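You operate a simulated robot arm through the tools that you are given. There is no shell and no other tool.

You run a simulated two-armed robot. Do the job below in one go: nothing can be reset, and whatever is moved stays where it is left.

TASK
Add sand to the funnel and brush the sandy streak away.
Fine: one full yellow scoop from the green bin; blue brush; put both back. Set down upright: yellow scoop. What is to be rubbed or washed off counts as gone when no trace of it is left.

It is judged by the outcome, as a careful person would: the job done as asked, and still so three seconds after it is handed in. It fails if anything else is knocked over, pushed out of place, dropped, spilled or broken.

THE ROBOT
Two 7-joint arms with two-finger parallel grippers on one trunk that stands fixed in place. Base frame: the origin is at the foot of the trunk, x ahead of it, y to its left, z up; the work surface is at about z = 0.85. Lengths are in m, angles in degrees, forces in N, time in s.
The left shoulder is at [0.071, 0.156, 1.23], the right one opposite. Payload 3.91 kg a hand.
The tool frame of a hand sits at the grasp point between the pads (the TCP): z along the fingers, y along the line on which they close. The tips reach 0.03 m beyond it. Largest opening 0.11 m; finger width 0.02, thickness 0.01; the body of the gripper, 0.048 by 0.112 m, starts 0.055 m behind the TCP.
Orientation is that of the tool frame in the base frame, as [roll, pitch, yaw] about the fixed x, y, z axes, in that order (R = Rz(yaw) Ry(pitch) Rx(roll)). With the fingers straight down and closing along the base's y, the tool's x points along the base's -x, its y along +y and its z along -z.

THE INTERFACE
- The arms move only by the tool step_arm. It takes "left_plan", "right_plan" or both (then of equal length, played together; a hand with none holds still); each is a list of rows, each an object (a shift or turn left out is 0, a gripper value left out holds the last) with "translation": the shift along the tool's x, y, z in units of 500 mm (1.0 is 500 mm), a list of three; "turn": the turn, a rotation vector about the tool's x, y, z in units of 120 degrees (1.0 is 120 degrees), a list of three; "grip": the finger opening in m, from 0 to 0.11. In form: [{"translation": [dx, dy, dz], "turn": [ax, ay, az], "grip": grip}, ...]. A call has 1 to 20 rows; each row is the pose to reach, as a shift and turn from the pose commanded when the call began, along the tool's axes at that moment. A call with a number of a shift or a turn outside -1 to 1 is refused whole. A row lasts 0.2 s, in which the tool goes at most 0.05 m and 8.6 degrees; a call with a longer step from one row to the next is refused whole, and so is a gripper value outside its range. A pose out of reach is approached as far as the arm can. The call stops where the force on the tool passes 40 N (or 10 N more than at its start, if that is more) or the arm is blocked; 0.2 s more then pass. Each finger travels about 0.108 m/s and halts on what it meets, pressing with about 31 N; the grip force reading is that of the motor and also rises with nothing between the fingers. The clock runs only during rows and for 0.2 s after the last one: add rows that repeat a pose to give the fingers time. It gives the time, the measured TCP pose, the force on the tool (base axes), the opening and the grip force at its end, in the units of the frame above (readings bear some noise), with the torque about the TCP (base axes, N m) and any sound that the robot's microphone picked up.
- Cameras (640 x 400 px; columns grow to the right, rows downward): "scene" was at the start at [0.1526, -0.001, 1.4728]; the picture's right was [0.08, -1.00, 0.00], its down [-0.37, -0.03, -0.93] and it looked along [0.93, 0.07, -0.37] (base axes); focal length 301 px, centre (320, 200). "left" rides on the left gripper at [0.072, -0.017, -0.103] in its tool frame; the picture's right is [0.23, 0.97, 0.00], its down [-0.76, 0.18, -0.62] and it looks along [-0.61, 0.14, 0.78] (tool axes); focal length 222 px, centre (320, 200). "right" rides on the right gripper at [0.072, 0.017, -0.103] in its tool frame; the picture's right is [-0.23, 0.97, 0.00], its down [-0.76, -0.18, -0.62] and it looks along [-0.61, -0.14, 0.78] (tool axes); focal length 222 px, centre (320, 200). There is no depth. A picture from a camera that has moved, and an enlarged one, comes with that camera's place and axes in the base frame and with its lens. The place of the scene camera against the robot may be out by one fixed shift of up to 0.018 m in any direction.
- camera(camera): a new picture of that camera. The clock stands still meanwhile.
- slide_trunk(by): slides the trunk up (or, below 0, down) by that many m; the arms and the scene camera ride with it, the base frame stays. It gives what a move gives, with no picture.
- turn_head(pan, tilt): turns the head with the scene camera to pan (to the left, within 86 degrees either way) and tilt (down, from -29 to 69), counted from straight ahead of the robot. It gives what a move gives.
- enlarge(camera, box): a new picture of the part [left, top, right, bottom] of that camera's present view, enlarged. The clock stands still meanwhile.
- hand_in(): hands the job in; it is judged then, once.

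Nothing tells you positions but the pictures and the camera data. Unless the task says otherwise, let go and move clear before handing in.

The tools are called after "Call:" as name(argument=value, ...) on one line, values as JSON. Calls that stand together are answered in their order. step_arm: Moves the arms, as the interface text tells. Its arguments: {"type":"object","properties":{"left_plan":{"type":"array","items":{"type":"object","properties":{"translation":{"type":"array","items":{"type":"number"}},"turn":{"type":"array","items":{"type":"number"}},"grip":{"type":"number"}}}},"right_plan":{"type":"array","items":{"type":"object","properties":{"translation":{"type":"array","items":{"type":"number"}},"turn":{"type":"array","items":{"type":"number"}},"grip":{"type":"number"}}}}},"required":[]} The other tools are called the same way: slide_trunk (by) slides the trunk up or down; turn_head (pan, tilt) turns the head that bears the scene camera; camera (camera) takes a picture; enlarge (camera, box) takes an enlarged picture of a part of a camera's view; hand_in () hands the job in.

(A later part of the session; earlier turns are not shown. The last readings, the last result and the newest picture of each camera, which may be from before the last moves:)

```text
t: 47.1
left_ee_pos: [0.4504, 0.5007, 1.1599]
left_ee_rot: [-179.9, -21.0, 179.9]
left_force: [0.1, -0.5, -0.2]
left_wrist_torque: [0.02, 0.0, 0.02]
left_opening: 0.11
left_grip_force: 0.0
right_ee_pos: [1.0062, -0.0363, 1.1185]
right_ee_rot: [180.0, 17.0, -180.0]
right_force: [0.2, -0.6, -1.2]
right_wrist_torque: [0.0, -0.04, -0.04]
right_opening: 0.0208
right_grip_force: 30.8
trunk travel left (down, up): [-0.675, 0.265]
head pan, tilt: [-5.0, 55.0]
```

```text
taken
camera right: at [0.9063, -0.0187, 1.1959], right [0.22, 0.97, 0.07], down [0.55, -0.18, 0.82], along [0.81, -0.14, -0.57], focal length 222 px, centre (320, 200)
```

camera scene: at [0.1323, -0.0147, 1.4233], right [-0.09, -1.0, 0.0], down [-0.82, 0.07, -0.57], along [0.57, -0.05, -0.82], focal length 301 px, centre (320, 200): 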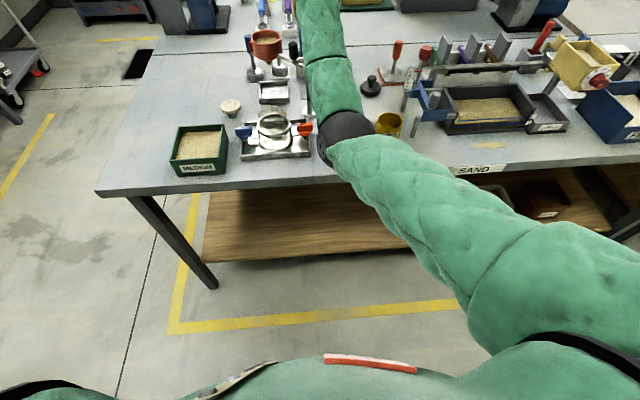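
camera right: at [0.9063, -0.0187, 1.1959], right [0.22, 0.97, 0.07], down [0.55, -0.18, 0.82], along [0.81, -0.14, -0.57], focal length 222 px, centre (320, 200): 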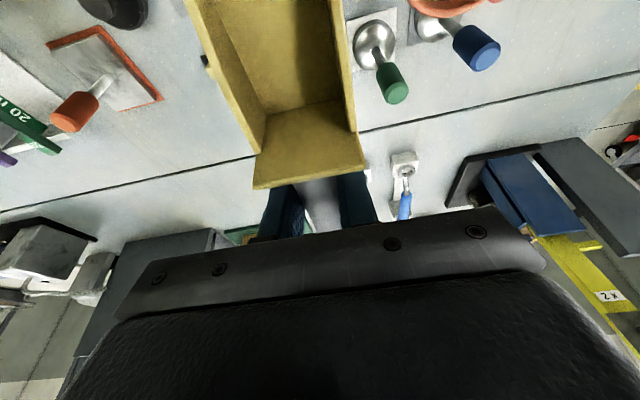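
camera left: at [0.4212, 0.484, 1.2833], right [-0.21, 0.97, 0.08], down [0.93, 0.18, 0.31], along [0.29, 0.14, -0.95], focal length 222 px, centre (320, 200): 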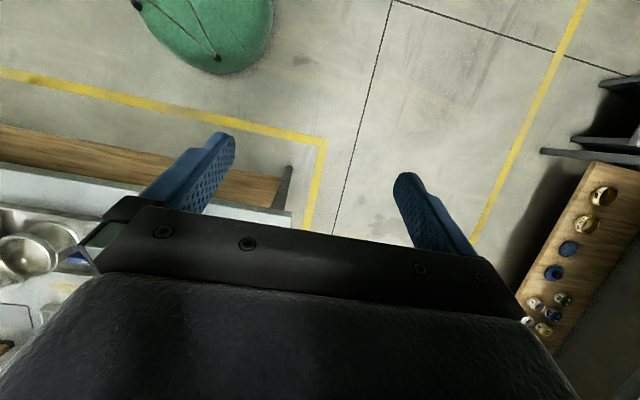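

The pose is good, with the elbow over open bench. Now I'll rotate the scoop back to its resting heading (nose to -y) above its mat.

Call:
step_arm(right_plan=[{"translation": [0.012, -0.004, -0.006], "turn": [-0.0199, 0, -0.0652]}, {"translation": [0.024, -0.007, -0.012], "turn": [-0.0398, 0, -0.1304]}, {"translation": [0.036, -0.011, -0.017], "turn": [-0.0597, 0, -0.1955]}, {"translation": [0.048, -0.015, -0.023], "turn": [-0.0796, 0, -0.2607]}, {"translation": [0.06, -0.018, -0.029], "turn": [-0.0995, 0, -0.3259]}, {"translation": [0.071, -0.022, -0.035], "turn": [-0.1195, 0, -0.3911]}, {"translation": [0.083, -0.025, -0.041], "turn": [-0.1394, 0, -0.4563]}, {"translation": [0.095, -0.029, -0.047], "turn": [-0.1593, 0, -0.5215]}, {"translation": [0.107, -0.033, -0.052], "turn": [-0.1792, 0, -0.5866]}, {"translation": [0.119, -0.036, -0.058], "turn": [-0.1991, 0, -0.6518]}, {"translation": [0.131, -0.04, -0.064], "turn": [-0.219, 0, -0.717]}])

Call:
camera(camera="right")

Call:
turn_head(pan=5, tilt=40)

Call:
camera(camera="scene")

Call:
enlarge(camera="scene", box=[290, 60, 430, 200])

```text
t: 49.5
left_ee_pos: [0.4501, 0.5009, 1.1598]
left_ee_rot: [-179.9, -21.0, -180.0]
left_force: [-1.2, 0.1, -1.1]
left_wrist_torque: [0.0, -0.01, -0.02]
left_opening: 0.1102
left_grip_force: 0.0
right_ee_pos: [1.0255, -0.0419, 1.0933]
right_ee_rot: [-180.0, 16.9, -89.9]
right_force: [-0.1, -0.2, -1.0]
right_wrist_torque: [0.06, 0.01, -0.01]
right_opening: 0.021
right_grip_force: 31.2
right hand out of reach, approached as far as the arm can: row 5, 6, 7, 8, 9, 10, 11
trunk travel left (down, up): [-0.675, 0.265]
head pan, tilt: [-5.0, 55.0]
```

```text
taken
camera right: at [1.0082, -0.1418, 1.1713], right [-0.97, 0.22, 0.07], down [0.18, 0.55, 0.82], along [0.14, 0.81, -0.57], focal length 222 px, centre (320, 200)
```

right: 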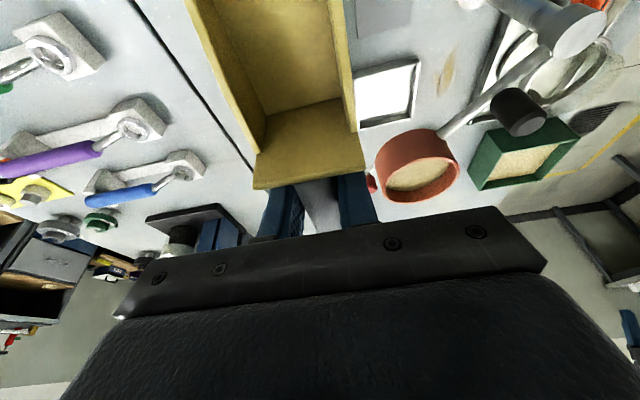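

```text
t: 50.2
left_ee_pos: [0.452, 0.5012, 1.1591]
left_ee_rot: [-180.0, -21.0, 180.0]
left_force: [0.0, -0.9, 1.5]
left_wrist_torque: [-0.01, -0.01, 0.01]
left_opening: 0.11
left_grip_force: 0.1
right_ee_pos: [1.025, -0.0424, 1.0938]
right_ee_rot: [179.9, 16.9, -90.1]
right_force: [-0.3, -0.5, -0.7]
right_wrist_torque: [0.01, -0.04, 0.01]
right_opening: 0.0208
right_grip_force: 30.9
trunk travel left (down, up): [-0.675, 0.265]
head pan, tilt: [5.0, 40.0]
```

```text
taken
camera scene: at [0.1448, -0.0004, 1.4439], right [0.09, -1.0, 0.0], down [-0.64, -0.06, -0.77], along [0.76, 0.07, -0.64], focal length 301 px, centre (320, 200)
```

scene: 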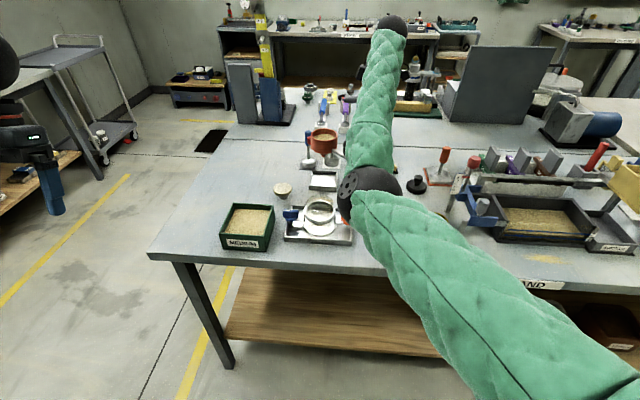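

```text
2.86 times, centred on (360, 130) of scene
camera zoom: at [0.1448, -0.0004, 1.4439], right [0.09, -1.0, 0.0], down [-0.64, -0.06, -0.77], along [0.76, 0.07, -0.64], focal length 860 px, centre (206, 400)
```

zoom: 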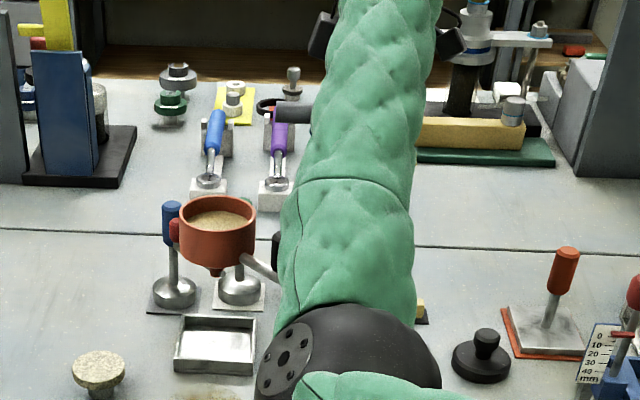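

The arm is stretched with its elbow low and can't come back to the mat in this posture. I'll retrace the moves toward the pour pose so the elbow can return to where it was, beginning with the yaw.

Call:
step_arm(right_plan=[{"translation": [-0.003, 0.004, -0.01], "turn": [0.0199, 0, 0.0652]}, {"translation": [-0.005, 0.007, -0.016], "turn": [0.0398, 0, 0.1304]}, {"translation": [-0.007, 0.01, -0.02], "turn": [0.0597, 0, 0.1955]}, {"translation": [-0.01, 0.014, -0.024], "turn": [0.0796, 0, 0.2607]}, {"translation": [-0.012, 0.017, -0.028], "turn": [0.0995, 0, 0.3259]}, {"translation": [-0.014, 0.021, -0.03], "turn": [0.1195, 0, 0.3911]}, {"translation": [-0.017, 0.024, -0.033], "turn": [0.1394, 0, 0.4563]}, {"translation": [-0.019, 0.028, -0.036], "turn": [0.1593, 0, 0.5215]}, {"translation": [-0.022, 0.031, -0.04], "turn": [0.1792, 0, 0.5866]}, {"translation": [-0.024, 0.035, -0.042], "turn": [0.1991, 0, 0.6518]}, {"translation": [-0.026, 0.038, -0.043], "turn": [0.219, 0, 0.717]}])

Call:
turn_head(pan=-5, tilt=45)

Call:
camera(camera="scene")

```text
t: 52.6
left_ee_pos: [0.4515, 0.5011, 1.1595]
left_ee_rot: [-179.9, -21.0, 180.0]
left_force: [-0.1, 0.7, 0.2]
left_wrist_torque: [0.0, -0.02, -0.01]
left_opening: 0.1099
left_grip_force: 0.1
right_ee_pos: [1.0072, -0.0367, 1.1182]
right_ee_rot: [-180.0, 16.9, 179.8]
right_force: [0.0, -0.6, -1.5]
right_wrist_torque: [0.06, -0.04, -0.02]
right_opening: 0.0208
right_grip_force: 30.9
trunk travel left (down, up): [-0.675, 0.265]
head pan, tilt: [5.0, 40.0]
```

```text
t: 53.4
left_ee_pos: [0.452, 0.5005, 1.1593]
left_ee_rot: [-179.9, -21.0, 179.9]
left_force: [-0.1, -0.6, -0.1]
left_wrist_torque: [0.02, 0.0, -0.02]
left_opening: 0.1103
left_grip_force: 0.0
right_ee_pos: [1.0052, -0.0361, 1.1173]
right_ee_rot: [-180.0, 17.0, -179.9]
right_force: [-1.3, -0.2, -1.6]
right_wrist_torque: [-0.02, -0.07, 0.0]
right_opening: 0.0211
right_grip_force: 30.9
trunk travel left (down, up): [-0.675, 0.265]
head pan, tilt: [-5.0, 45.0]
```

```text
taken
camera scene: at [0.1411, -0.0148, 1.4367], right [-0.09, -1.0, 0.0], down [-0.7, 0.06, -0.71], along [0.7, -0.06, -0.71], focal length 301 px, centre (320, 200)
```

scene: 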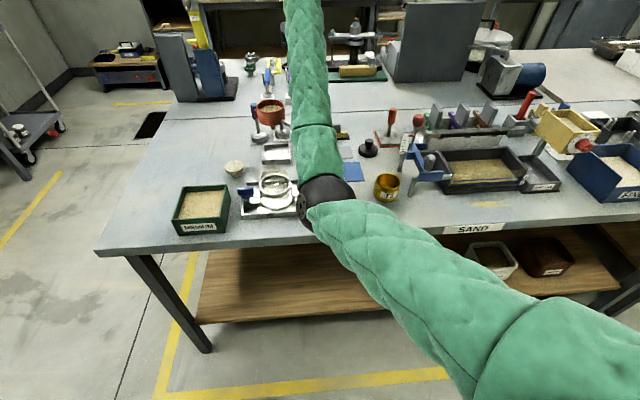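

The elbow sits at about [0.50, -0.04, 1.08], straight below the arm line, so the wrist is near its limit. I'll lean the wrist to the right and draw the hand back to the right, which should swing the elbow outward again.

Call:
step_arm(right_plan=[{"translation": [0, 0, 0], "turn": [-0.066, 0, 0.02]}, {"translation": [0, 0, 0], "turn": [-0.133, 0, 0.041]}, {"translation": [0, 0, 0], "turn": [-0.199, 0, 0.061]}, {"translation": [0.029, -0.033, -0.019], "turn": [-0.199, 0, 0.061]}, {"translation": [0.058, -0.067, -0.039], "turn": [-0.199, 0, 0.061]}, {"translation": [0.087, -0.1, -0.058], "turn": [-0.199, 0, 0.061]}, {"translation": [0.116, -0.133, -0.077], "turn": [-0.199, 0, 0.061]}, {"translation": [0.145, -0.167, -0.097], "turn": [-0.199, 0, 0.061]}, {"translation": [0.174, -0.2, -0.116], "turn": [-0.199, 0, 0.061]}])

Call:
camera(camera="scene")

```text
t: 55.4
left_ee_pos: [0.4508, 0.5018, 1.1603]
left_ee_rot: [-179.8, -20.9, -180.0]
left_force: [0.0, 0.2, -0.4]
left_wrist_torque: [-0.03, 0.0, 0.04]
left_opening: 0.1101
left_grip_force: 0.0
right_ee_pos: [0.9054, -0.1349, 1.1477]
right_ee_rot: [154.2, 15.3, 172.6]
right_force: [-1.2, 0.5, -0.8]
right_wrist_torque: [-0.06, -0.04, -0.02]
right_opening: 0.0208
right_grip_force: 31.2
right hand out of reach, approached as far as the arm can: row 6
trunk travel left (down, up): [-0.675, 0.265]
head pan, tilt: [-5.0, 45.0]
```

```text
taken
camera scene: at [0.1402, -0.0136, 1.4368], right [-0.09, -1.0, 0.0], down [-0.7, 0.06, -0.71], along [0.7, -0.06, -0.71], focal length 301 px, centre (320, 200)
```

scene: 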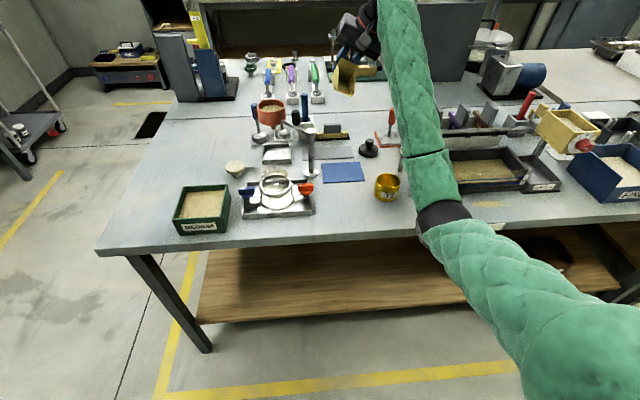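

That worked: the elbow has swung out to the right. I'll draw back a little more to settle the posture, then remove the sideways tilt.

Call:
step_arm(right_plan=[{"translation": [0.039, -0.03, -0.044]}, {"translation": [0.078, -0.06, -0.088]}, {"translation": [0.117, -0.09, -0.131]}, {"translation": [0.156, -0.12, -0.175]}, {"translation": [0.156, -0.12, -0.175]}])

Call:
camera(camera="scene")

Call:
enlarge(camera="scene", box=[220, 80, 380, 230])

```text
t: 56.6
left_ee_pos: [0.4524, 0.5018, 1.1596]
left_ee_rot: [-179.8, -21.0, 180.0]
left_force: [-0.1, -0.2, -0.9]
left_wrist_torque: [-0.03, -0.03, -0.03]
left_opening: 0.11
left_grip_force: 0.0
right_ee_pos: [0.8064, -0.2159, 1.1782]
right_ee_rot: [154.2, 15.3, 172.6]
right_force: [-0.3, 0.2, -1.9]
right_wrist_torque: [-0.07, -0.07, -0.01]
right_opening: 0.0207
right_grip_force: 31.5
trunk travel left (down, up): [-0.675, 0.265]
head pan, tilt: [-5.0, 45.0]
```

```text
taken
camera scene: at [0.1419, -0.014, 1.4365], right [-0.09, -1.0, 0.0], down [-0.71, 0.06, -0.71], along [0.7, -0.06, -0.71], focal length 301 px, centre (320, 200)
```

scene: 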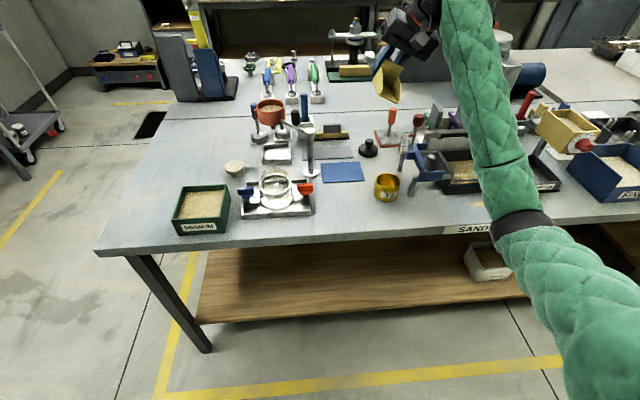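

```text
2.67 times, centred on (300, 155) of scene
camera zoom: at [0.1419, -0.014, 1.4365], right [-0.09, -1.0, 0.0], down [-0.71, 0.06, -0.71], along [0.7, -0.06, -0.71], focal length 803 px, centre (373, 320)
```

zoom: 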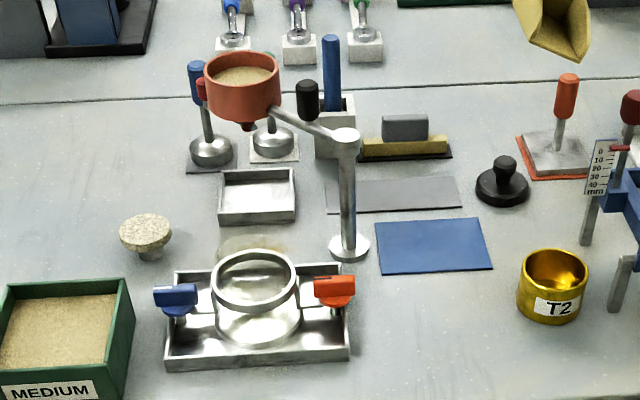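

The funnel holds more sand and there are no spills around it. Now I'll level the hand and turn the scoop back to its resting heading, watching that the arm follows.

Call:
step_arm(right_plan=[{"translation": [0, 0.026, 0.023], "turn": [0.05, 0, -0.015]}, {"translation": [0, 0.052, 0.046], "turn": [0.1, 0, -0.03]}, {"translation": [0, 0.078, 0.07], "turn": [0.15, 0, -0.046]}, {"translation": [-0.001, 0.104, 0.093], "turn": [0.199, 0, -0.061]}, {"translation": [-0.001, 0.104, 0.093], "turn": [0.199, 0, -0.061]}])

Call:
step_arm(right_plan=[{"translation": [0, 0, 0], "turn": [-0.0199, 0, -0.0652]}, {"translation": [0, 0, 0], "turn": [-0.0398, 0, -0.1304]}, {"translation": [0, 0, 0], "turn": [-0.0597, 0, -0.1955]}, {"translation": [0, 0, 0], "turn": [-0.0796, 0, -0.2607]}, {"translation": [0, 0, 0], "turn": [-0.0995, 0, -0.3259]}, {"translation": [0, 0, 0], "turn": [-0.1195, 0, -0.3911]}, {"translation": [0, 0, 0], "turn": [-0.1394, 0, -0.4563]}, {"translation": [0, 0, 0], "turn": [-0.1593, 0, -0.5215]}, {"translation": [0, 0, 0], "turn": [-0.1792, 0, -0.5866]}, {"translation": [0, 0, 0], "turn": [-0.1991, 0, -0.6518]}, {"translation": [0, 0, 0], "turn": [-0.219, 0, -0.717]}])

Call:
camera(camera="scene")

Call:
camera(camera="right")

```text
t: 57.8
left_ee_pos: [0.4512, 0.5012, 1.1609]
left_ee_rot: [-179.9, -21.0, -180.0]
left_force: [-0.2, 0.1, 0.4]
left_wrist_torque: [0.02, 0.0, 0.0]
left_opening: 0.11
left_grip_force: 0.1
right_ee_pos: [0.8201, -0.1525, 1.1594]
right_ee_rot: [-179.8, 17.0, 180.0]
right_force: [-0.3, -0.2, 0.0]
right_wrist_torque: [0.01, -0.04, 0.03]
right_opening: 0.021
right_grip_force: 30.6
trunk travel left (down, up): [-0.675, 0.265]
head pan, tilt: [-5.0, 45.0]
```

```text
t: 60.2
left_ee_pos: [0.4508, 0.5013, 1.1599]
left_ee_rot: [-179.9, -21.1, -179.9]
left_force: [0.0, -0.5, -2.3]
left_wrist_torque: [0.01, 0.0, 0.01]
left_opening: 0.1101
left_grip_force: 0.1
right_ee_pos: [0.8206, -0.1504, 1.1591]
right_ee_rot: [-180.0, 16.8, -89.9]
right_force: [0.1, 0.3, -0.9]
right_wrist_torque: [0.06, -0.04, 0.01]
right_opening: 0.0209
right_grip_force: 31.2
trunk travel left (down, up): [-0.675, 0.265]
head pan, tilt: [-5.0, 45.0]
```

```text
taken
camera scene: at [0.1411, -0.015, 1.4366], right [-0.09, -1.0, 0.0], down [-0.7, 0.06, -0.71], along [0.7, -0.06, -0.71], focal length 301 px, centre (320, 200)
```

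scene: 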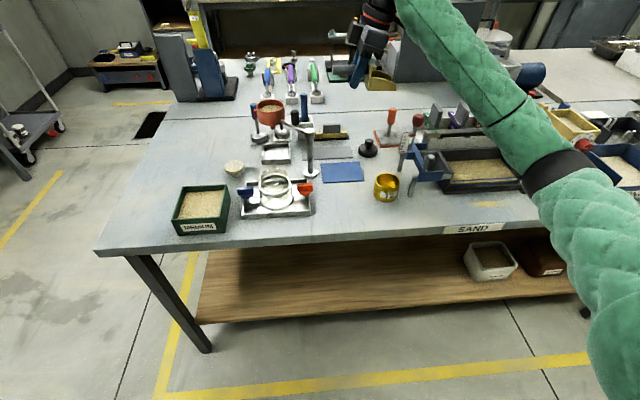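

```text
taken
camera right: at [0.803, -0.2497, 1.2373], right [-0.97, 0.22, 0.07], down [0.18, 0.55, 0.82], along [0.14, 0.81, -0.57], focal length 222 px, centre (320, 200)
```

right: 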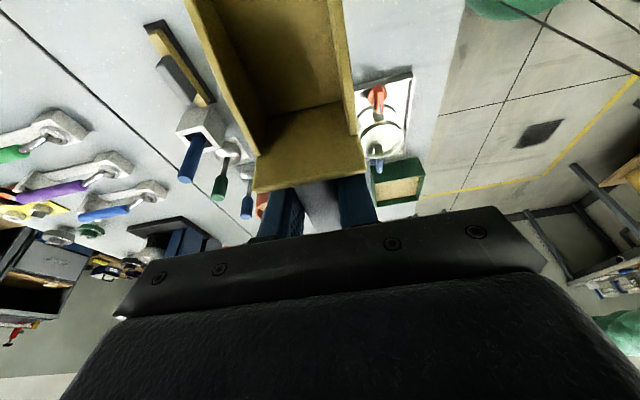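

The elbow is out at the right again and the scoop heading is restored. I'll zoom in to check that the scoop is level in the hand before lowering.

Call:
enlarge(camera="scene", box=[340, 40, 420, 100])

Call:
enlarge(camera="right", box=[170, 0, 410, 200])

```text
6.67 times, centred on (380, 70) of scene
camera zoom: at [0.1411, -0.015, 1.4366], right [-0.09, -1.0, 0.0], down [-0.7, 0.06, -0.71], along [0.7, -0.06, -0.71], focal length 2006 px, centre (-80, 1067)
```

zoom: 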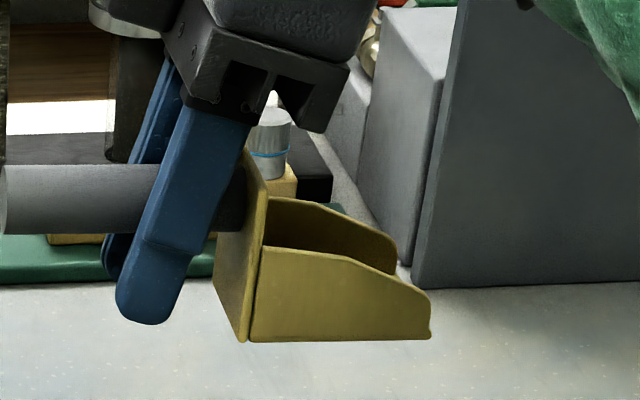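

```text
2.00 times, centred on (290, 100) of right
camera zoom: at [0.803, -0.2497, 1.2373], right [-0.97, 0.22, 0.07], down [0.18, 0.55, 0.82], along [0.14, 0.81, -0.57], focal length 444 px, centre (380, 400)
```

zoom: 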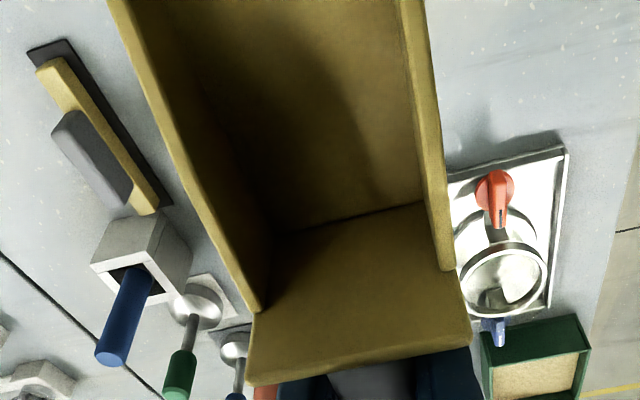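

The scoop is within about 2° of level in the hand. I'll bring it above its mat and compare its position with the mat before lowering.

Call:
step_arm(right_plan=[{"translation": [-0.037, -0.057, 0.032], "turn": [0, 0.004, 0]}, {"translation": [-0.074, -0.114, 0.064], "turn": [0, 0.008, 0]}, {"translation": [-0.11, -0.171, 0.096], "turn": [0, 0.012, 0]}, {"translation": [-0.147, -0.228, 0.128], "turn": [0, 0.015, 0]}, {"translation": [-0.147, -0.228, 0.128], "turn": [0, 0.015, 0]}])

Call:
camera(camera="right")

Call:
enlarge(camera="scene", box=[290, 60, 430, 180])

```text
t: 61.4
left_ee_pos: [0.4507, 0.4993, 1.1629]
left_ee_rot: [180.0, -20.9, 180.0]
left_force: [0.6, -0.1, -0.2]
left_wrist_torque: [0.05, 0.01, -0.01]
left_opening: 0.1098
left_grip_force: 0.1
right_ee_pos: [0.9339, -0.0626, 1.1199]
right_ee_rot: [-180.0, 15.2, -90.1]
right_force: [0.1, -0.6, -1.6]
right_wrist_torque: [0.06, 0.02, 0.0]
right_opening: 0.0211
right_grip_force: 30.9
trunk travel left (down, up): [-0.675, 0.265]
head pan, tilt: [-5.0, 45.0]
```

```text
taken
camera right: at [0.9163, -0.1605, 1.2013], right [-0.97, 0.22, 0.06], down [0.18, 0.57, 0.8], along [0.14, 0.79, -0.6], focal length 222 px, centre (320, 200)
```

right: 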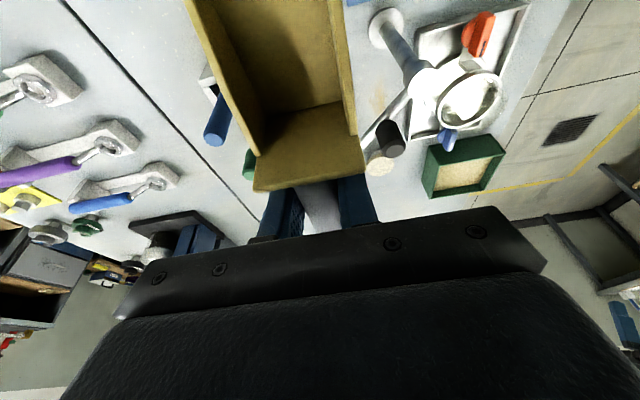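

```text
3.33 times, centred on (360, 120) of scene
camera zoom: at [0.1403, -0.0164, 1.4368], right [-0.09, -1.0, 0.0], down [-0.7, 0.06, -0.71], along [0.7, -0.06, -0.71], focal length 1003 px, centre (187, 467)
```

zoom: 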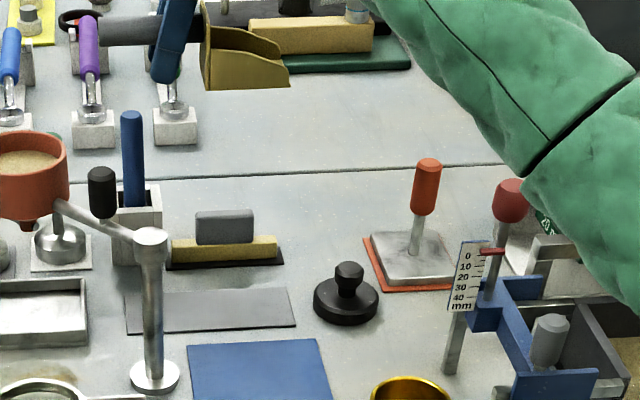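

The grey mat is clear and lies directly below. I'll lower the scoop to a few millimetres above it.

Call:
step_arm(right_plan=[{"translation": [0.02, -0.001, 0.076]}, {"translation": [0.04, -0.001, 0.152]}, {"translation": [0.06, -0.001, 0.228]}, {"translation": [0.08, -0.001, 0.304]}, {"translation": [0.097, -0.001, 0.368]}, {"translation": [0.11, -0.001, 0.415]}, {"translation": [0.11, -0.001, 0.415]}])

Call:
camera(camera="right")

Call:
enlarge(camera="scene", box=[310, 110, 400, 180])

```text
t: 63.0
left_ee_pos: [0.4506, 0.5015, 1.16]
left_ee_rot: [-180.0, -21.0, 180.0]
left_force: [-0.4, 0.9, -0.4]
left_wrist_torque: [0.0, -0.03, -0.04]
left_opening: 0.11
left_grip_force: 0.1
right_ee_pos: [0.9354, -0.0594, 0.905]
right_ee_rot: [-180.0, 15.0, -90.1]
right_force: [-0.3, 0.2, -0.4]
right_wrist_torque: [0.06, -0.05, 0.0]
right_opening: 0.0209
right_grip_force: 30.9
trunk travel left (down, up): [-0.675, 0.265]
head pan, tilt: [-5.0, 45.0]
```

```text
taken
camera right: at [0.9169, -0.1569, 0.986], right [-0.97, 0.22, 0.06], down [0.18, 0.57, 0.8], along [0.14, 0.79, -0.6], focal length 222 px, centre (320, 200)
```

right: 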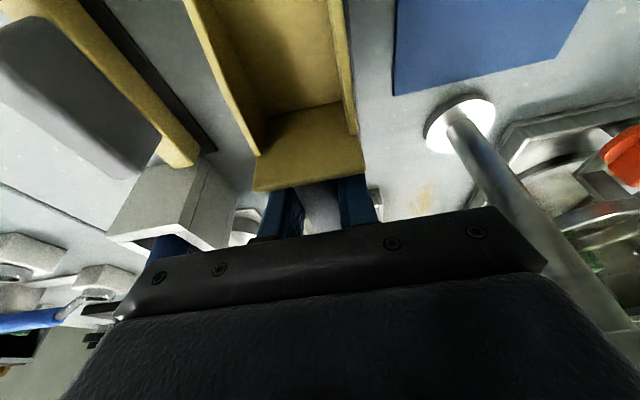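

```text
5.71 times, centred on (355, 145) of scene
camera zoom: at [0.1402, -0.0147, 1.4368], right [-0.09, -1.0, 0.0], down [-0.7, 0.06, -0.71], along [0.7, -0.06, -0.71], focal length 1720 px, centre (120, 514)
```

zoom: 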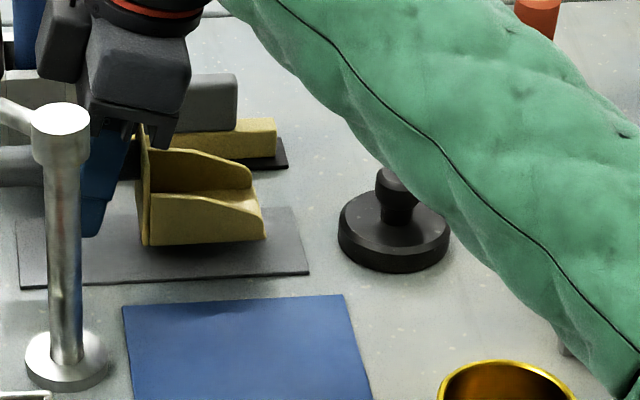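

Call:
step_arm(right_plan=[{"translation": [0.003, 0, 0.011]}, {"translation": [0.006, 0, 0.022]}, {"translation": [0.0084, 0, 0.0309]}])

Call:
enlarge(camera="scene", box=[310, 110, 400, 180])

```text
t: 63.8
left_ee_pos: [0.4506, 0.4994, 1.1611]
left_ee_rot: [-179.9, -20.9, -180.0]
left_force: [-0.5, 0.5, 0.8]
left_wrist_torque: [0.02, -0.01, -0.01]
left_opening: 0.1098
left_grip_force: 0.0
right_ee_pos: [0.9348, -0.0616, 0.8895]
right_ee_rot: [179.9, 15.1, -90.1]
right_force: [-0.6, -0.1, -0.6]
right_wrist_torque: [0.07, 0.02, -0.01]
right_opening: 0.0211
right_grip_force: 31.2
trunk travel left (down, up): [-0.675, 0.265]
head pan, tilt: [-5.0, 45.0]
```

```text
5.71 times, centred on (355, 145) of scene
camera zoom: at [0.1411, -0.015, 1.4367], right [-0.09, -1.0, 0.0], down [-0.7, 0.06, -0.71], along [0.7, -0.06, -0.71], focal length 1720 px, centre (120, 514)
```

zoom: 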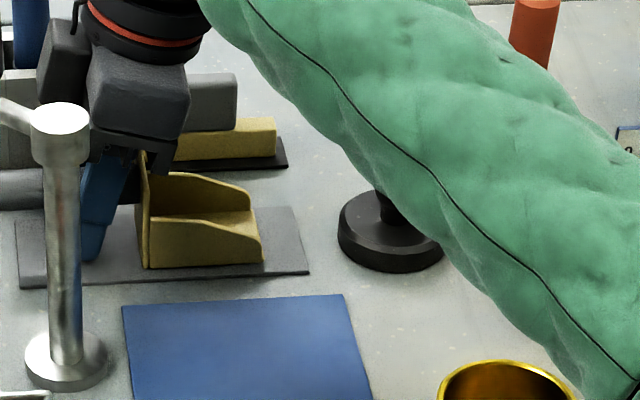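

Call:
step_arm(right_plan=[{"translation": [0.0005, 0, 0.002]}, {"translation": [0.001, 0, 0.004]}])

Call:
step_arm(right_plan=[{"translation": [0.0005, 0, 0.002]}, {"translation": [0.001, 0, 0.004]}])

```text
t: 64.4
left_ee_pos: [0.4511, 0.5005, 1.1608]
left_ee_rot: [-179.9, -20.9, 180.0]
left_force: [0.2, 0.4, -0.4]
left_wrist_torque: [0.01, 0.01, -0.01]
left_opening: 0.1101
left_grip_force: 0.0
right_ee_pos: [0.9338, -0.0608, 0.8878]
right_ee_rot: [179.9, 15.2, -90.1]
right_force: [0.0, -1.7, 4.2]
right_wrist_torque: [-0.13, 0.03, 0.0]
right_opening: 0.0209
right_grip_force: 30.4
trunk travel left (down, up): [-0.675, 0.265]
head pan, tilt: [-5.0, 45.0]
```

```text
t: 65.0
left_ee_pos: [0.4502, 0.5003, 1.1617]
left_ee_rot: [180.0, -20.8, 180.0]
left_force: [-0.2, 0.2, -0.2]
left_wrist_torque: [0.0, 0.04, 0.01]
left_opening: 0.1102
left_grip_force: 0.1
right_ee_pos: [0.9355, -0.0605, 0.8879]
right_ee_rot: [-179.8, 15.2, -90.0]
right_force: [6.1, -1.2, 20.3]
right_wrist_torque: [-0.65, 0.02, 0.08]
right_opening: 0.0209
right_grip_force: 31.2
trunk travel left (down, up): [-0.675, 0.265]
head pan, tilt: [-5.0, 45.0]
```

Contact with the mat, and I pressed slightly too hard. I'll ease up 2 mm and open the fingers.

Call:
step_arm(right_plan=[{"translation": [-0.0005, 0, -0.002]}, {"translation": [-0.001, 0, -0.004]}, {"translation": [-0.001, 0, -0.004]}])

Call:
step_arm(right_plan=[{"grip": 0.03}, {"grip": 0.045}, {"grip": 0.05}, {"grip": 0.05}])

Call:
enlarge(camera="scene", box=[310, 110, 400, 180])

Call:
camera(camera="right")

```text
t: 65.8
left_ee_pos: [0.4506, 0.5012, 1.1604]
left_ee_rot: [-179.9, -20.9, -180.0]
left_force: [-1.1, -0.1, -0.2]
left_wrist_torque: [0.02, 0.02, 0.0]
left_opening: 0.1098
left_grip_force: 0.1
right_ee_pos: [0.9339, -0.0592, 0.8876]
right_ee_rot: [180.0, 15.1, -90.1]
right_force: [6.9, -0.9, 14.7]
right_wrist_torque: [-0.44, 0.0, 0.14]
right_opening: 0.0213
right_grip_force: 30.3
trunk travel left (down, up): [-0.675, 0.265]
head pan, tilt: [-5.0, 45.0]
```

```text
t: 66.8
left_ee_pos: [0.4522, 0.5017, 1.1602]
left_ee_rot: [-179.9, -21.0, 179.9]
left_force: [0.1, 0.1, -0.2]
left_wrist_torque: [0.01, 0.02, 0.02]
left_opening: 0.1099
left_grip_force: 0.1
right_ee_pos: [0.9356, -0.0603, 0.8872]
right_ee_rot: [-179.9, 15.0, -90.1]
right_force: [0.4, 0.6, -0.4]
right_wrist_torque: [-0.03, -0.01, -0.01]
right_opening: 0.0504
right_grip_force: 0.0
trunk travel left (down, up): [-0.675, 0.265]
head pan, tilt: [-5.0, 45.0]
```

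```text
5.71 times, centred on (355, 145) of scene
camera zoom: at [0.1411, -0.015, 1.4366], right [-0.09, -1.0, 0.0], down [-0.7, 0.06, -0.71], along [0.7, -0.06, -0.71], focal length 1720 px, centre (120, 514)
```

zoom: 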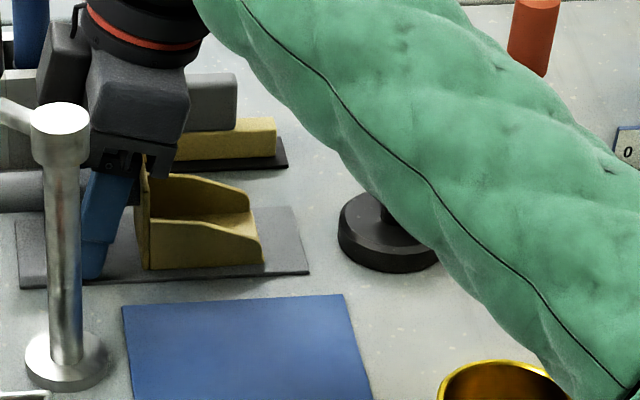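

```text
taken
camera right: at [0.9176, -0.157, 0.9675], right [-0.97, 0.22, 0.06], down [0.18, 0.57, 0.8], along [0.14, 0.79, -0.6], focal length 222 px, centre (320, 200)
```

right: 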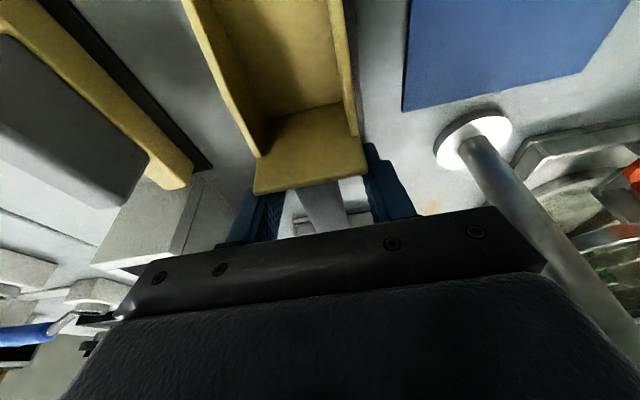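

The scoop sits flat on its mat, released. I'll raise the hand straight up and verify.

Call:
step_arm(right_plan=[{"translation": [-0.01, 0, -0.04]}, {"translation": [-0.025, 0, -0.1]}, {"translation": [-0.045, 0, -0.18]}, {"translation": [-0.067, 0, -0.26]}, {"translation": [-0.09, 0, -0.345]}, {"translation": [-0.113, 0, -0.43]}, {"translation": [-0.138, 0, -0.508]}])

Call:
camera(camera="right")

Call:
enlarge(camera="scene", box=[240, 80, 400, 220])

```text
t: 68.4
left_ee_pos: [0.4503, 0.501, 1.1609]
left_ee_rot: [-180.0, -20.9, -180.0]
left_force: [0.3, -0.8, -0.5]
left_wrist_torque: [0.01, 0.01, 0.02]
left_opening: 0.1099
left_grip_force: 0.2
right_ee_pos: [0.9354, -0.0596, 1.1503]
right_ee_rot: [180.0, 15.1, -90.1]
right_force: [0.2, -0.2, -0.4]
right_wrist_torque: [-0.01, 0.0, -0.02]
right_opening: 0.0502
right_grip_force: 0.1
trunk travel left (down, up): [-0.675, 0.265]
head pan, tilt: [-5.0, 45.0]
```

```text
taken
camera right: at [0.9182, -0.1564, 1.2315], right [-0.97, 0.22, 0.06], down [0.18, 0.57, 0.8], along [0.14, 0.79, -0.6], focal length 222 px, centre (320, 200)
```

right: 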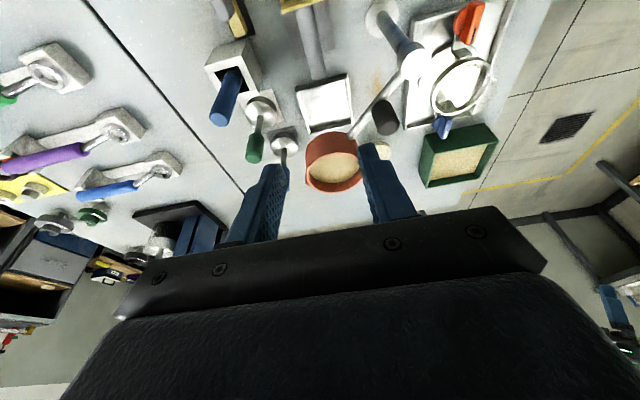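

```text
2.86 times, centred on (320, 150) of scene
camera zoom: at [0.1402, -0.0145, 1.4366], right [-0.09, -1.0, 0.0], down [-0.7, 0.06, -0.71], along [0.7, -0.06, -0.71], focal length 860 px, centre (320, 343)
```

zoom: 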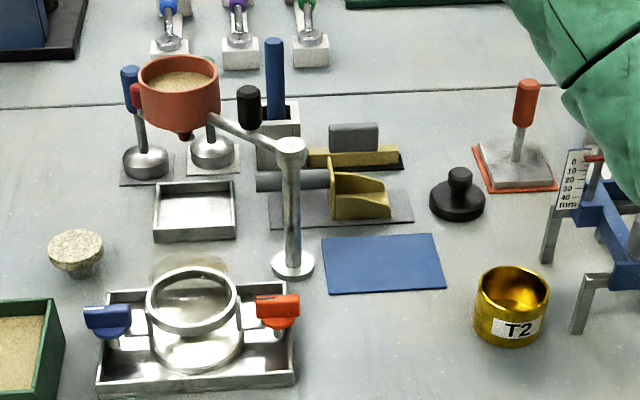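

The scoop is back on its mat and the funnel holds the added sand. Next the blue brush: I'll turn the hand back to yaw 180 and pitch it about 30° so it can take the upright handle.

Call:
step_arm(right_plan=[{"translation": [0, 0, 0], "turn": [0.0179, 0, 0.0658]}, {"translation": [0, 0.01, 0], "turn": [0.0357, 0, 0.1316]}, {"translation": [0, 0.02, 0], "turn": [0.0536, 0, 0.1975]}, {"translation": [0, 0.03, 0], "turn": [0.0715, 0, 0.2633]}, {"translation": [0, 0.04, 0], "turn": [0.0893, 0, 0.3291]}, {"translation": [0, 0.05, 0], "turn": [0.1072, 0, 0.3949]}, {"translation": [0, 0.05, 0], "turn": [0.125, 0, 0.4607]}, {"translation": [0, 0.05, 0], "turn": [0.1429, 0, 0.5265]}, {"translation": [0, 0.05, 0], "turn": [0.1608, 0, 0.5924]}, {"translation": [0, 0.05, 0], "turn": [0.1786, 0, 0.6582]}, {"translation": [0, 0.05, 0], "turn": [0.1965, 0, 0.724]}])

Call:
camera(camera="right")

Call:
camera(camera="scene")

```text
t: 70.8
left_ee_pos: [0.4513, 0.5016, 1.161]
left_ee_rot: [-179.9, -21.0, 180.0]
left_force: [0.0, 0.0, 0.0]
left_wrist_torque: [0.0, 0.01, -0.01]
left_opening: 0.1099
left_grip_force: 0.1
right_ee_pos: [0.9113, -0.0605, 1.1503]
right_ee_rot: [-179.9, 15.2, 179.8]
right_force: [0.5, 0.9, -0.6]
right_wrist_torque: [0.0, 0.02, -0.02]
right_opening: 0.0504
right_grip_force: 0.1
trunk travel left (down, up): [-0.675, 0.265]
head pan, tilt: [-5.0, 45.0]
```

```text
taken
camera right: at [0.8125, -0.0425, 1.2311], right [0.22, 0.97, 0.06], down [0.57, -0.18, 0.8], along [0.79, -0.14, -0.6], focal length 222 px, centre (320, 200)
```

right: 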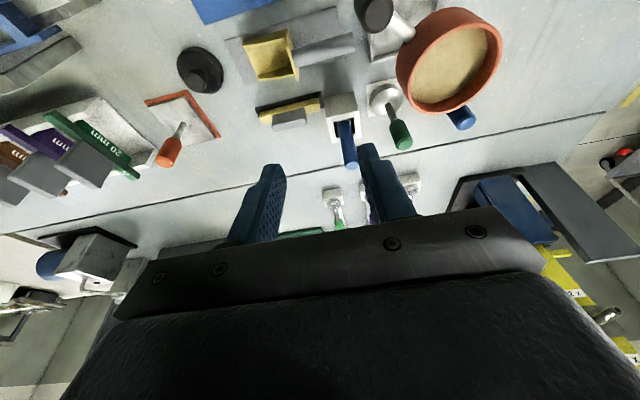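

```text
taken
camera scene: at [0.1408, -0.0149, 1.4367], right [-0.09, -1.0, 0.0], down [-0.7, 0.06, -0.71], along [0.7, -0.06, -0.71], focal length 301 px, centre (320, 200)
```

scene: 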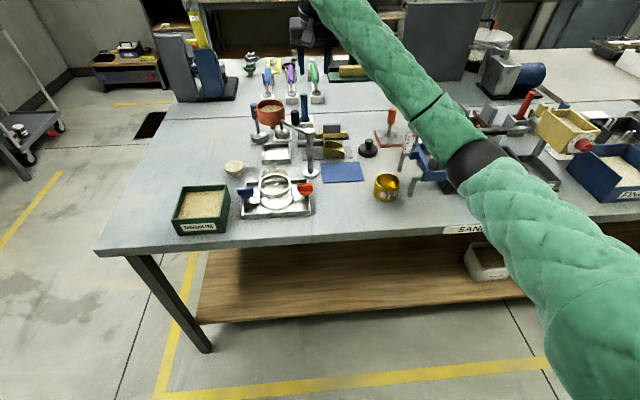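

Call:
enlarge(camera="right", box=[300, 60, 480, 190])

```text
3.08 times, centred on (390, 125) of right
camera zoom: at [0.8125, -0.0425, 1.2311], right [0.22, 0.97, 0.06], down [0.57, -0.18, 0.8], along [0.79, -0.14, -0.6], focal length 684 px, centre (105, 431)
```

zoom: 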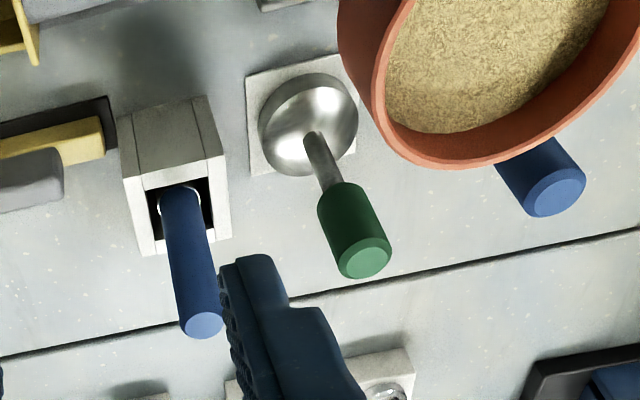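

The brush handle top is confirmed at about [1.047, -0.035, 1.006]; I'll grip at z ≈ 0.98. Moving to a pre-grasp 10 cm back along the approach line.

Call:
step_arm(right_plan=[{"translation": [-0.02, 0.01, 0.03], "turn": [0, -0.03, 0]}, {"translation": [-0.05, 0.022, 0.08], "turn": [0, -0.06, 0]}, {"translation": [-0.08, 0.036, 0.14], "turn": [0, -0.095, 0]}, {"translation": [-0.1216, 0.051, 0.2065], "turn": [0, -0.1233, 0]}, {"translation": [-0.1216, 0.051, 0.2065], "turn": [0, -0.1233, 0]}])

Call:
camera(camera="right")

Call:
enlarge(camera="scene", box=[240, 60, 360, 160])

```text
t: 72.0
left_ee_pos: [0.4509, 0.5008, 1.1619]
left_ee_rot: [-179.9, -20.9, -179.9]
left_force: [0.6, 0.5, 0.6]
left_wrist_torque: [0.0, -0.03, -0.02]
left_opening: 0.1101
left_grip_force: 0.1
right_ee_pos: [0.9955, -0.0338, 1.0669]
right_ee_rot: [180.0, 30.0, 179.9]
right_force: [-0.6, -0.1, 0.1]
right_wrist_torque: [-0.01, 0.03, -0.01]
right_opening: 0.05
right_grip_force: 0.1
trunk travel left (down, up): [-0.675, 0.265]
head pan, tilt: [-5.0, 45.0]
```

```text
taken
camera right: at [0.8813, -0.0174, 1.1204], right [0.2, 0.97, 0.11], down [0.35, -0.18, 0.92], along [0.92, -0.14, -0.37], focal length 222 px, centre (320, 200)
```

right: 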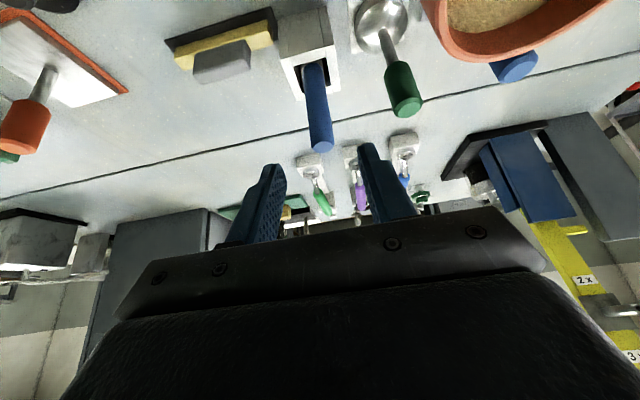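

```text
4.00 times, centred on (300, 110) of scene
camera zoom: at [0.1402, -0.0156, 1.4368], right [-0.09, -1.0, 0.0], down [-0.7, 0.06, -0.71], along [0.7, -0.06, -0.71], focal length 1204 px, centre (400, 560)
```

zoom: 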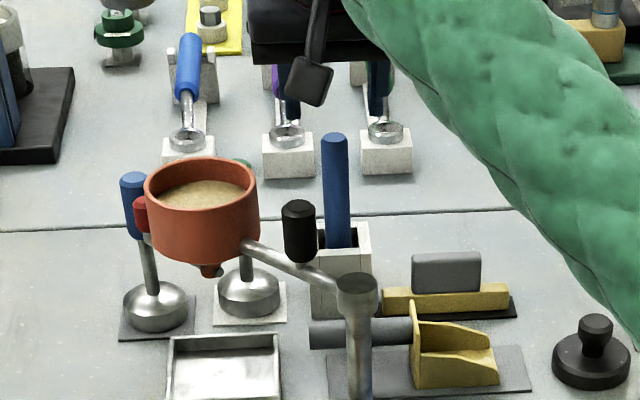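

The handle is centred between the fingers to within 2 mm. Advancing along the approach line and closing.

Call:
step_arm(right_plan=[{"translation": [0, -0.001, 0.05]}, {"translation": [0, -0.001, 0.1]}, {"translation": [0.001, -0.002, 0.15]}, {"translation": [0.001, -0.0024, 0.1955]}, {"translation": [0.001, -0.0024, 0.1955]}])

Call:
camera(camera="right")

Call:
enlarge(camera="scene", box=[240, 60, 360, 160])

```text
t: 73.2
left_ee_pos: [0.451, 0.5008, 1.1608]
left_ee_rot: [-179.9, -20.8, 180.0]
left_force: [-0.5, 0.6, 0.5]
left_wrist_torque: [-0.02, 0.05, -0.01]
left_opening: 0.1099
left_grip_force: 0.1
right_ee_pos: [1.0429, -0.036, 0.9825]
right_ee_rot: [180.0, 30.1, 179.8]
right_force: [0.5, 0.6, 0.3]
right_wrist_torque: [-0.02, 0.01, 0.04]
right_opening: 0.0501
right_grip_force: 0.1
trunk travel left (down, up): [-0.675, 0.265]
head pan, tilt: [-5.0, 45.0]
```

```text
taken
camera right: at [0.9286, -0.0194, 1.0358], right [0.2, 0.97, 0.11], down [0.35, -0.18, 0.92], along [0.92, -0.14, -0.37], focal length 222 px, centre (320, 200)
```

right: 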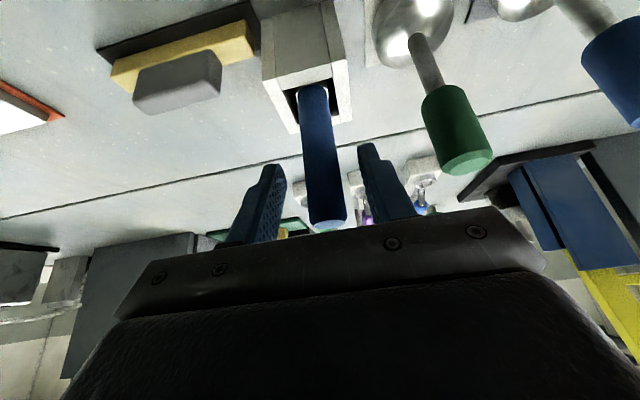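

```text
4.00 times, centred on (300, 110) of scene
camera zoom: at [0.1406, -0.0151, 1.4367], right [-0.09, -1.0, 0.0], down [-0.7, 0.06, -0.71], along [0.7, -0.06, -0.71], focal length 1204 px, centre (400, 560)
```

zoom: 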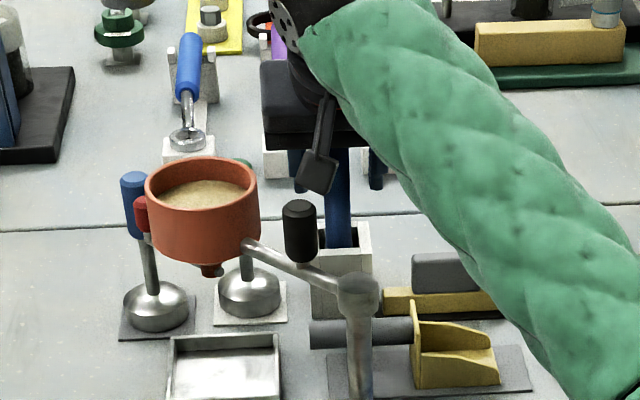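

Call:
step_arm(right_plan=[{"grip": 0.03}, {"grip": 0.01}, {"grip": 0.01}, {"grip": 0.01}, {"grip": 0.01}])

Call:
camera(camera="right")

```text
t: 74.4
left_ee_pos: [0.4508, 0.5007, 1.1596]
left_ee_rot: [-179.8, -21.0, 180.0]
left_force: [-0.2, 1.0, -0.1]
left_wrist_torque: [0.02, 0.01, 0.02]
left_opening: 0.1102
left_grip_force: 0.1
right_ee_pos: [1.0442, -0.0375, 0.9822]
right_ee_rot: [-180.0, 29.9, 179.9]
right_force: [0.3, -0.6, 0.8]
right_wrist_torque: [-0.12, -0.01, -0.01]
right_opening: 0.0209
right_grip_force: 30.9
trunk travel left (down, up): [-0.675, 0.265]
head pan, tilt: [-5.0, 45.0]
```

```text
taken
camera right: at [0.9288, -0.0194, 1.0357], right [0.2, 0.97, 0.11], down [0.35, -0.18, 0.92], along [0.92, -0.14, -0.37], focal length 222 px, centre (320, 200)
```

right: 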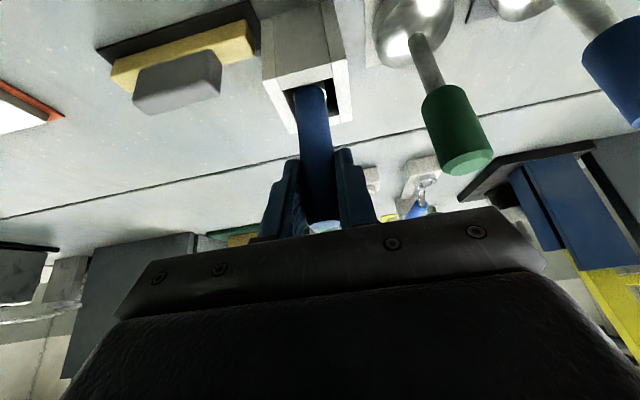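

The brush is gripped (opening 0.021). I'll lift it straight up out of the holder.

Call:
step_arm(right_plan=[{"translation": [-0.015, 0, -0.026]}, {"translation": [-0.04, 0, -0.0693]}, {"translation": [-0.07, 0, -0.1212]}, {"translation": [-0.1, 0, -0.1732]}, {"translation": [-0.13, 0, -0.2252]}, {"translation": [-0.15, 0, -0.26]}])

Call:
camera(camera="right")

Call:
enlarge(camera="scene", box=[260, 20, 380, 120])

```text
t: 75.8
left_ee_pos: [0.4518, 0.5004, 1.1615]
left_ee_rot: [-179.9, -21.0, 180.0]
left_force: [0.5, 1.2, 0.9]
left_wrist_torque: [0.01, -0.04, 0.02]
left_opening: 0.1101
left_grip_force: 0.1
right_ee_pos: [1.0436, -0.0364, 1.1307]
right_ee_rot: [-180.0, 29.8, -179.9]
right_force: [0.3, 0.6, -1.1]
right_wrist_torque: [0.02, -0.01, 0.0]
right_opening: 0.0205
right_grip_force: 30.4
trunk travel left (down, up): [-0.675, 0.265]
head pan, tilt: [-5.0, 45.0]
```

```text
taken
camera right: at [0.9286, -0.019, 1.1852], right [0.2, 0.97, 0.11], down [0.35, -0.18, 0.92], along [0.92, -0.14, -0.37], focal length 222 px, centre (320, 200)
```

right: 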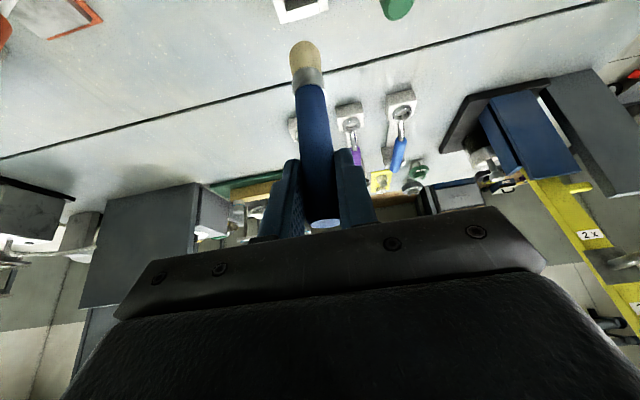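

```text
4.00 times, centred on (320, 70) of scene
camera zoom: at [0.1407, -0.0146, 1.4367], right [-0.09, -1.0, 0.0], down [-0.7, 0.06, -0.71], along [0.7, -0.06, -0.71], focal length 1204 px, centre (320, 720)
```

zoom: 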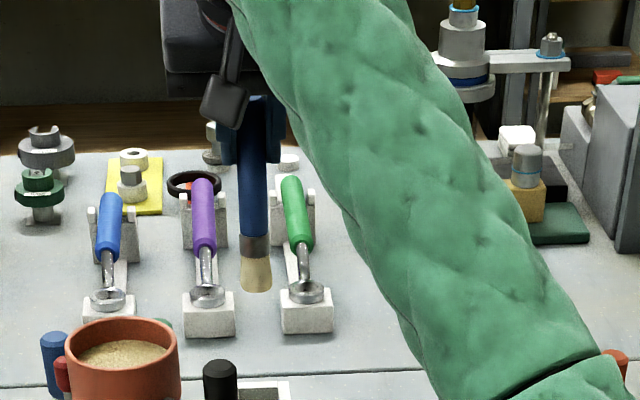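

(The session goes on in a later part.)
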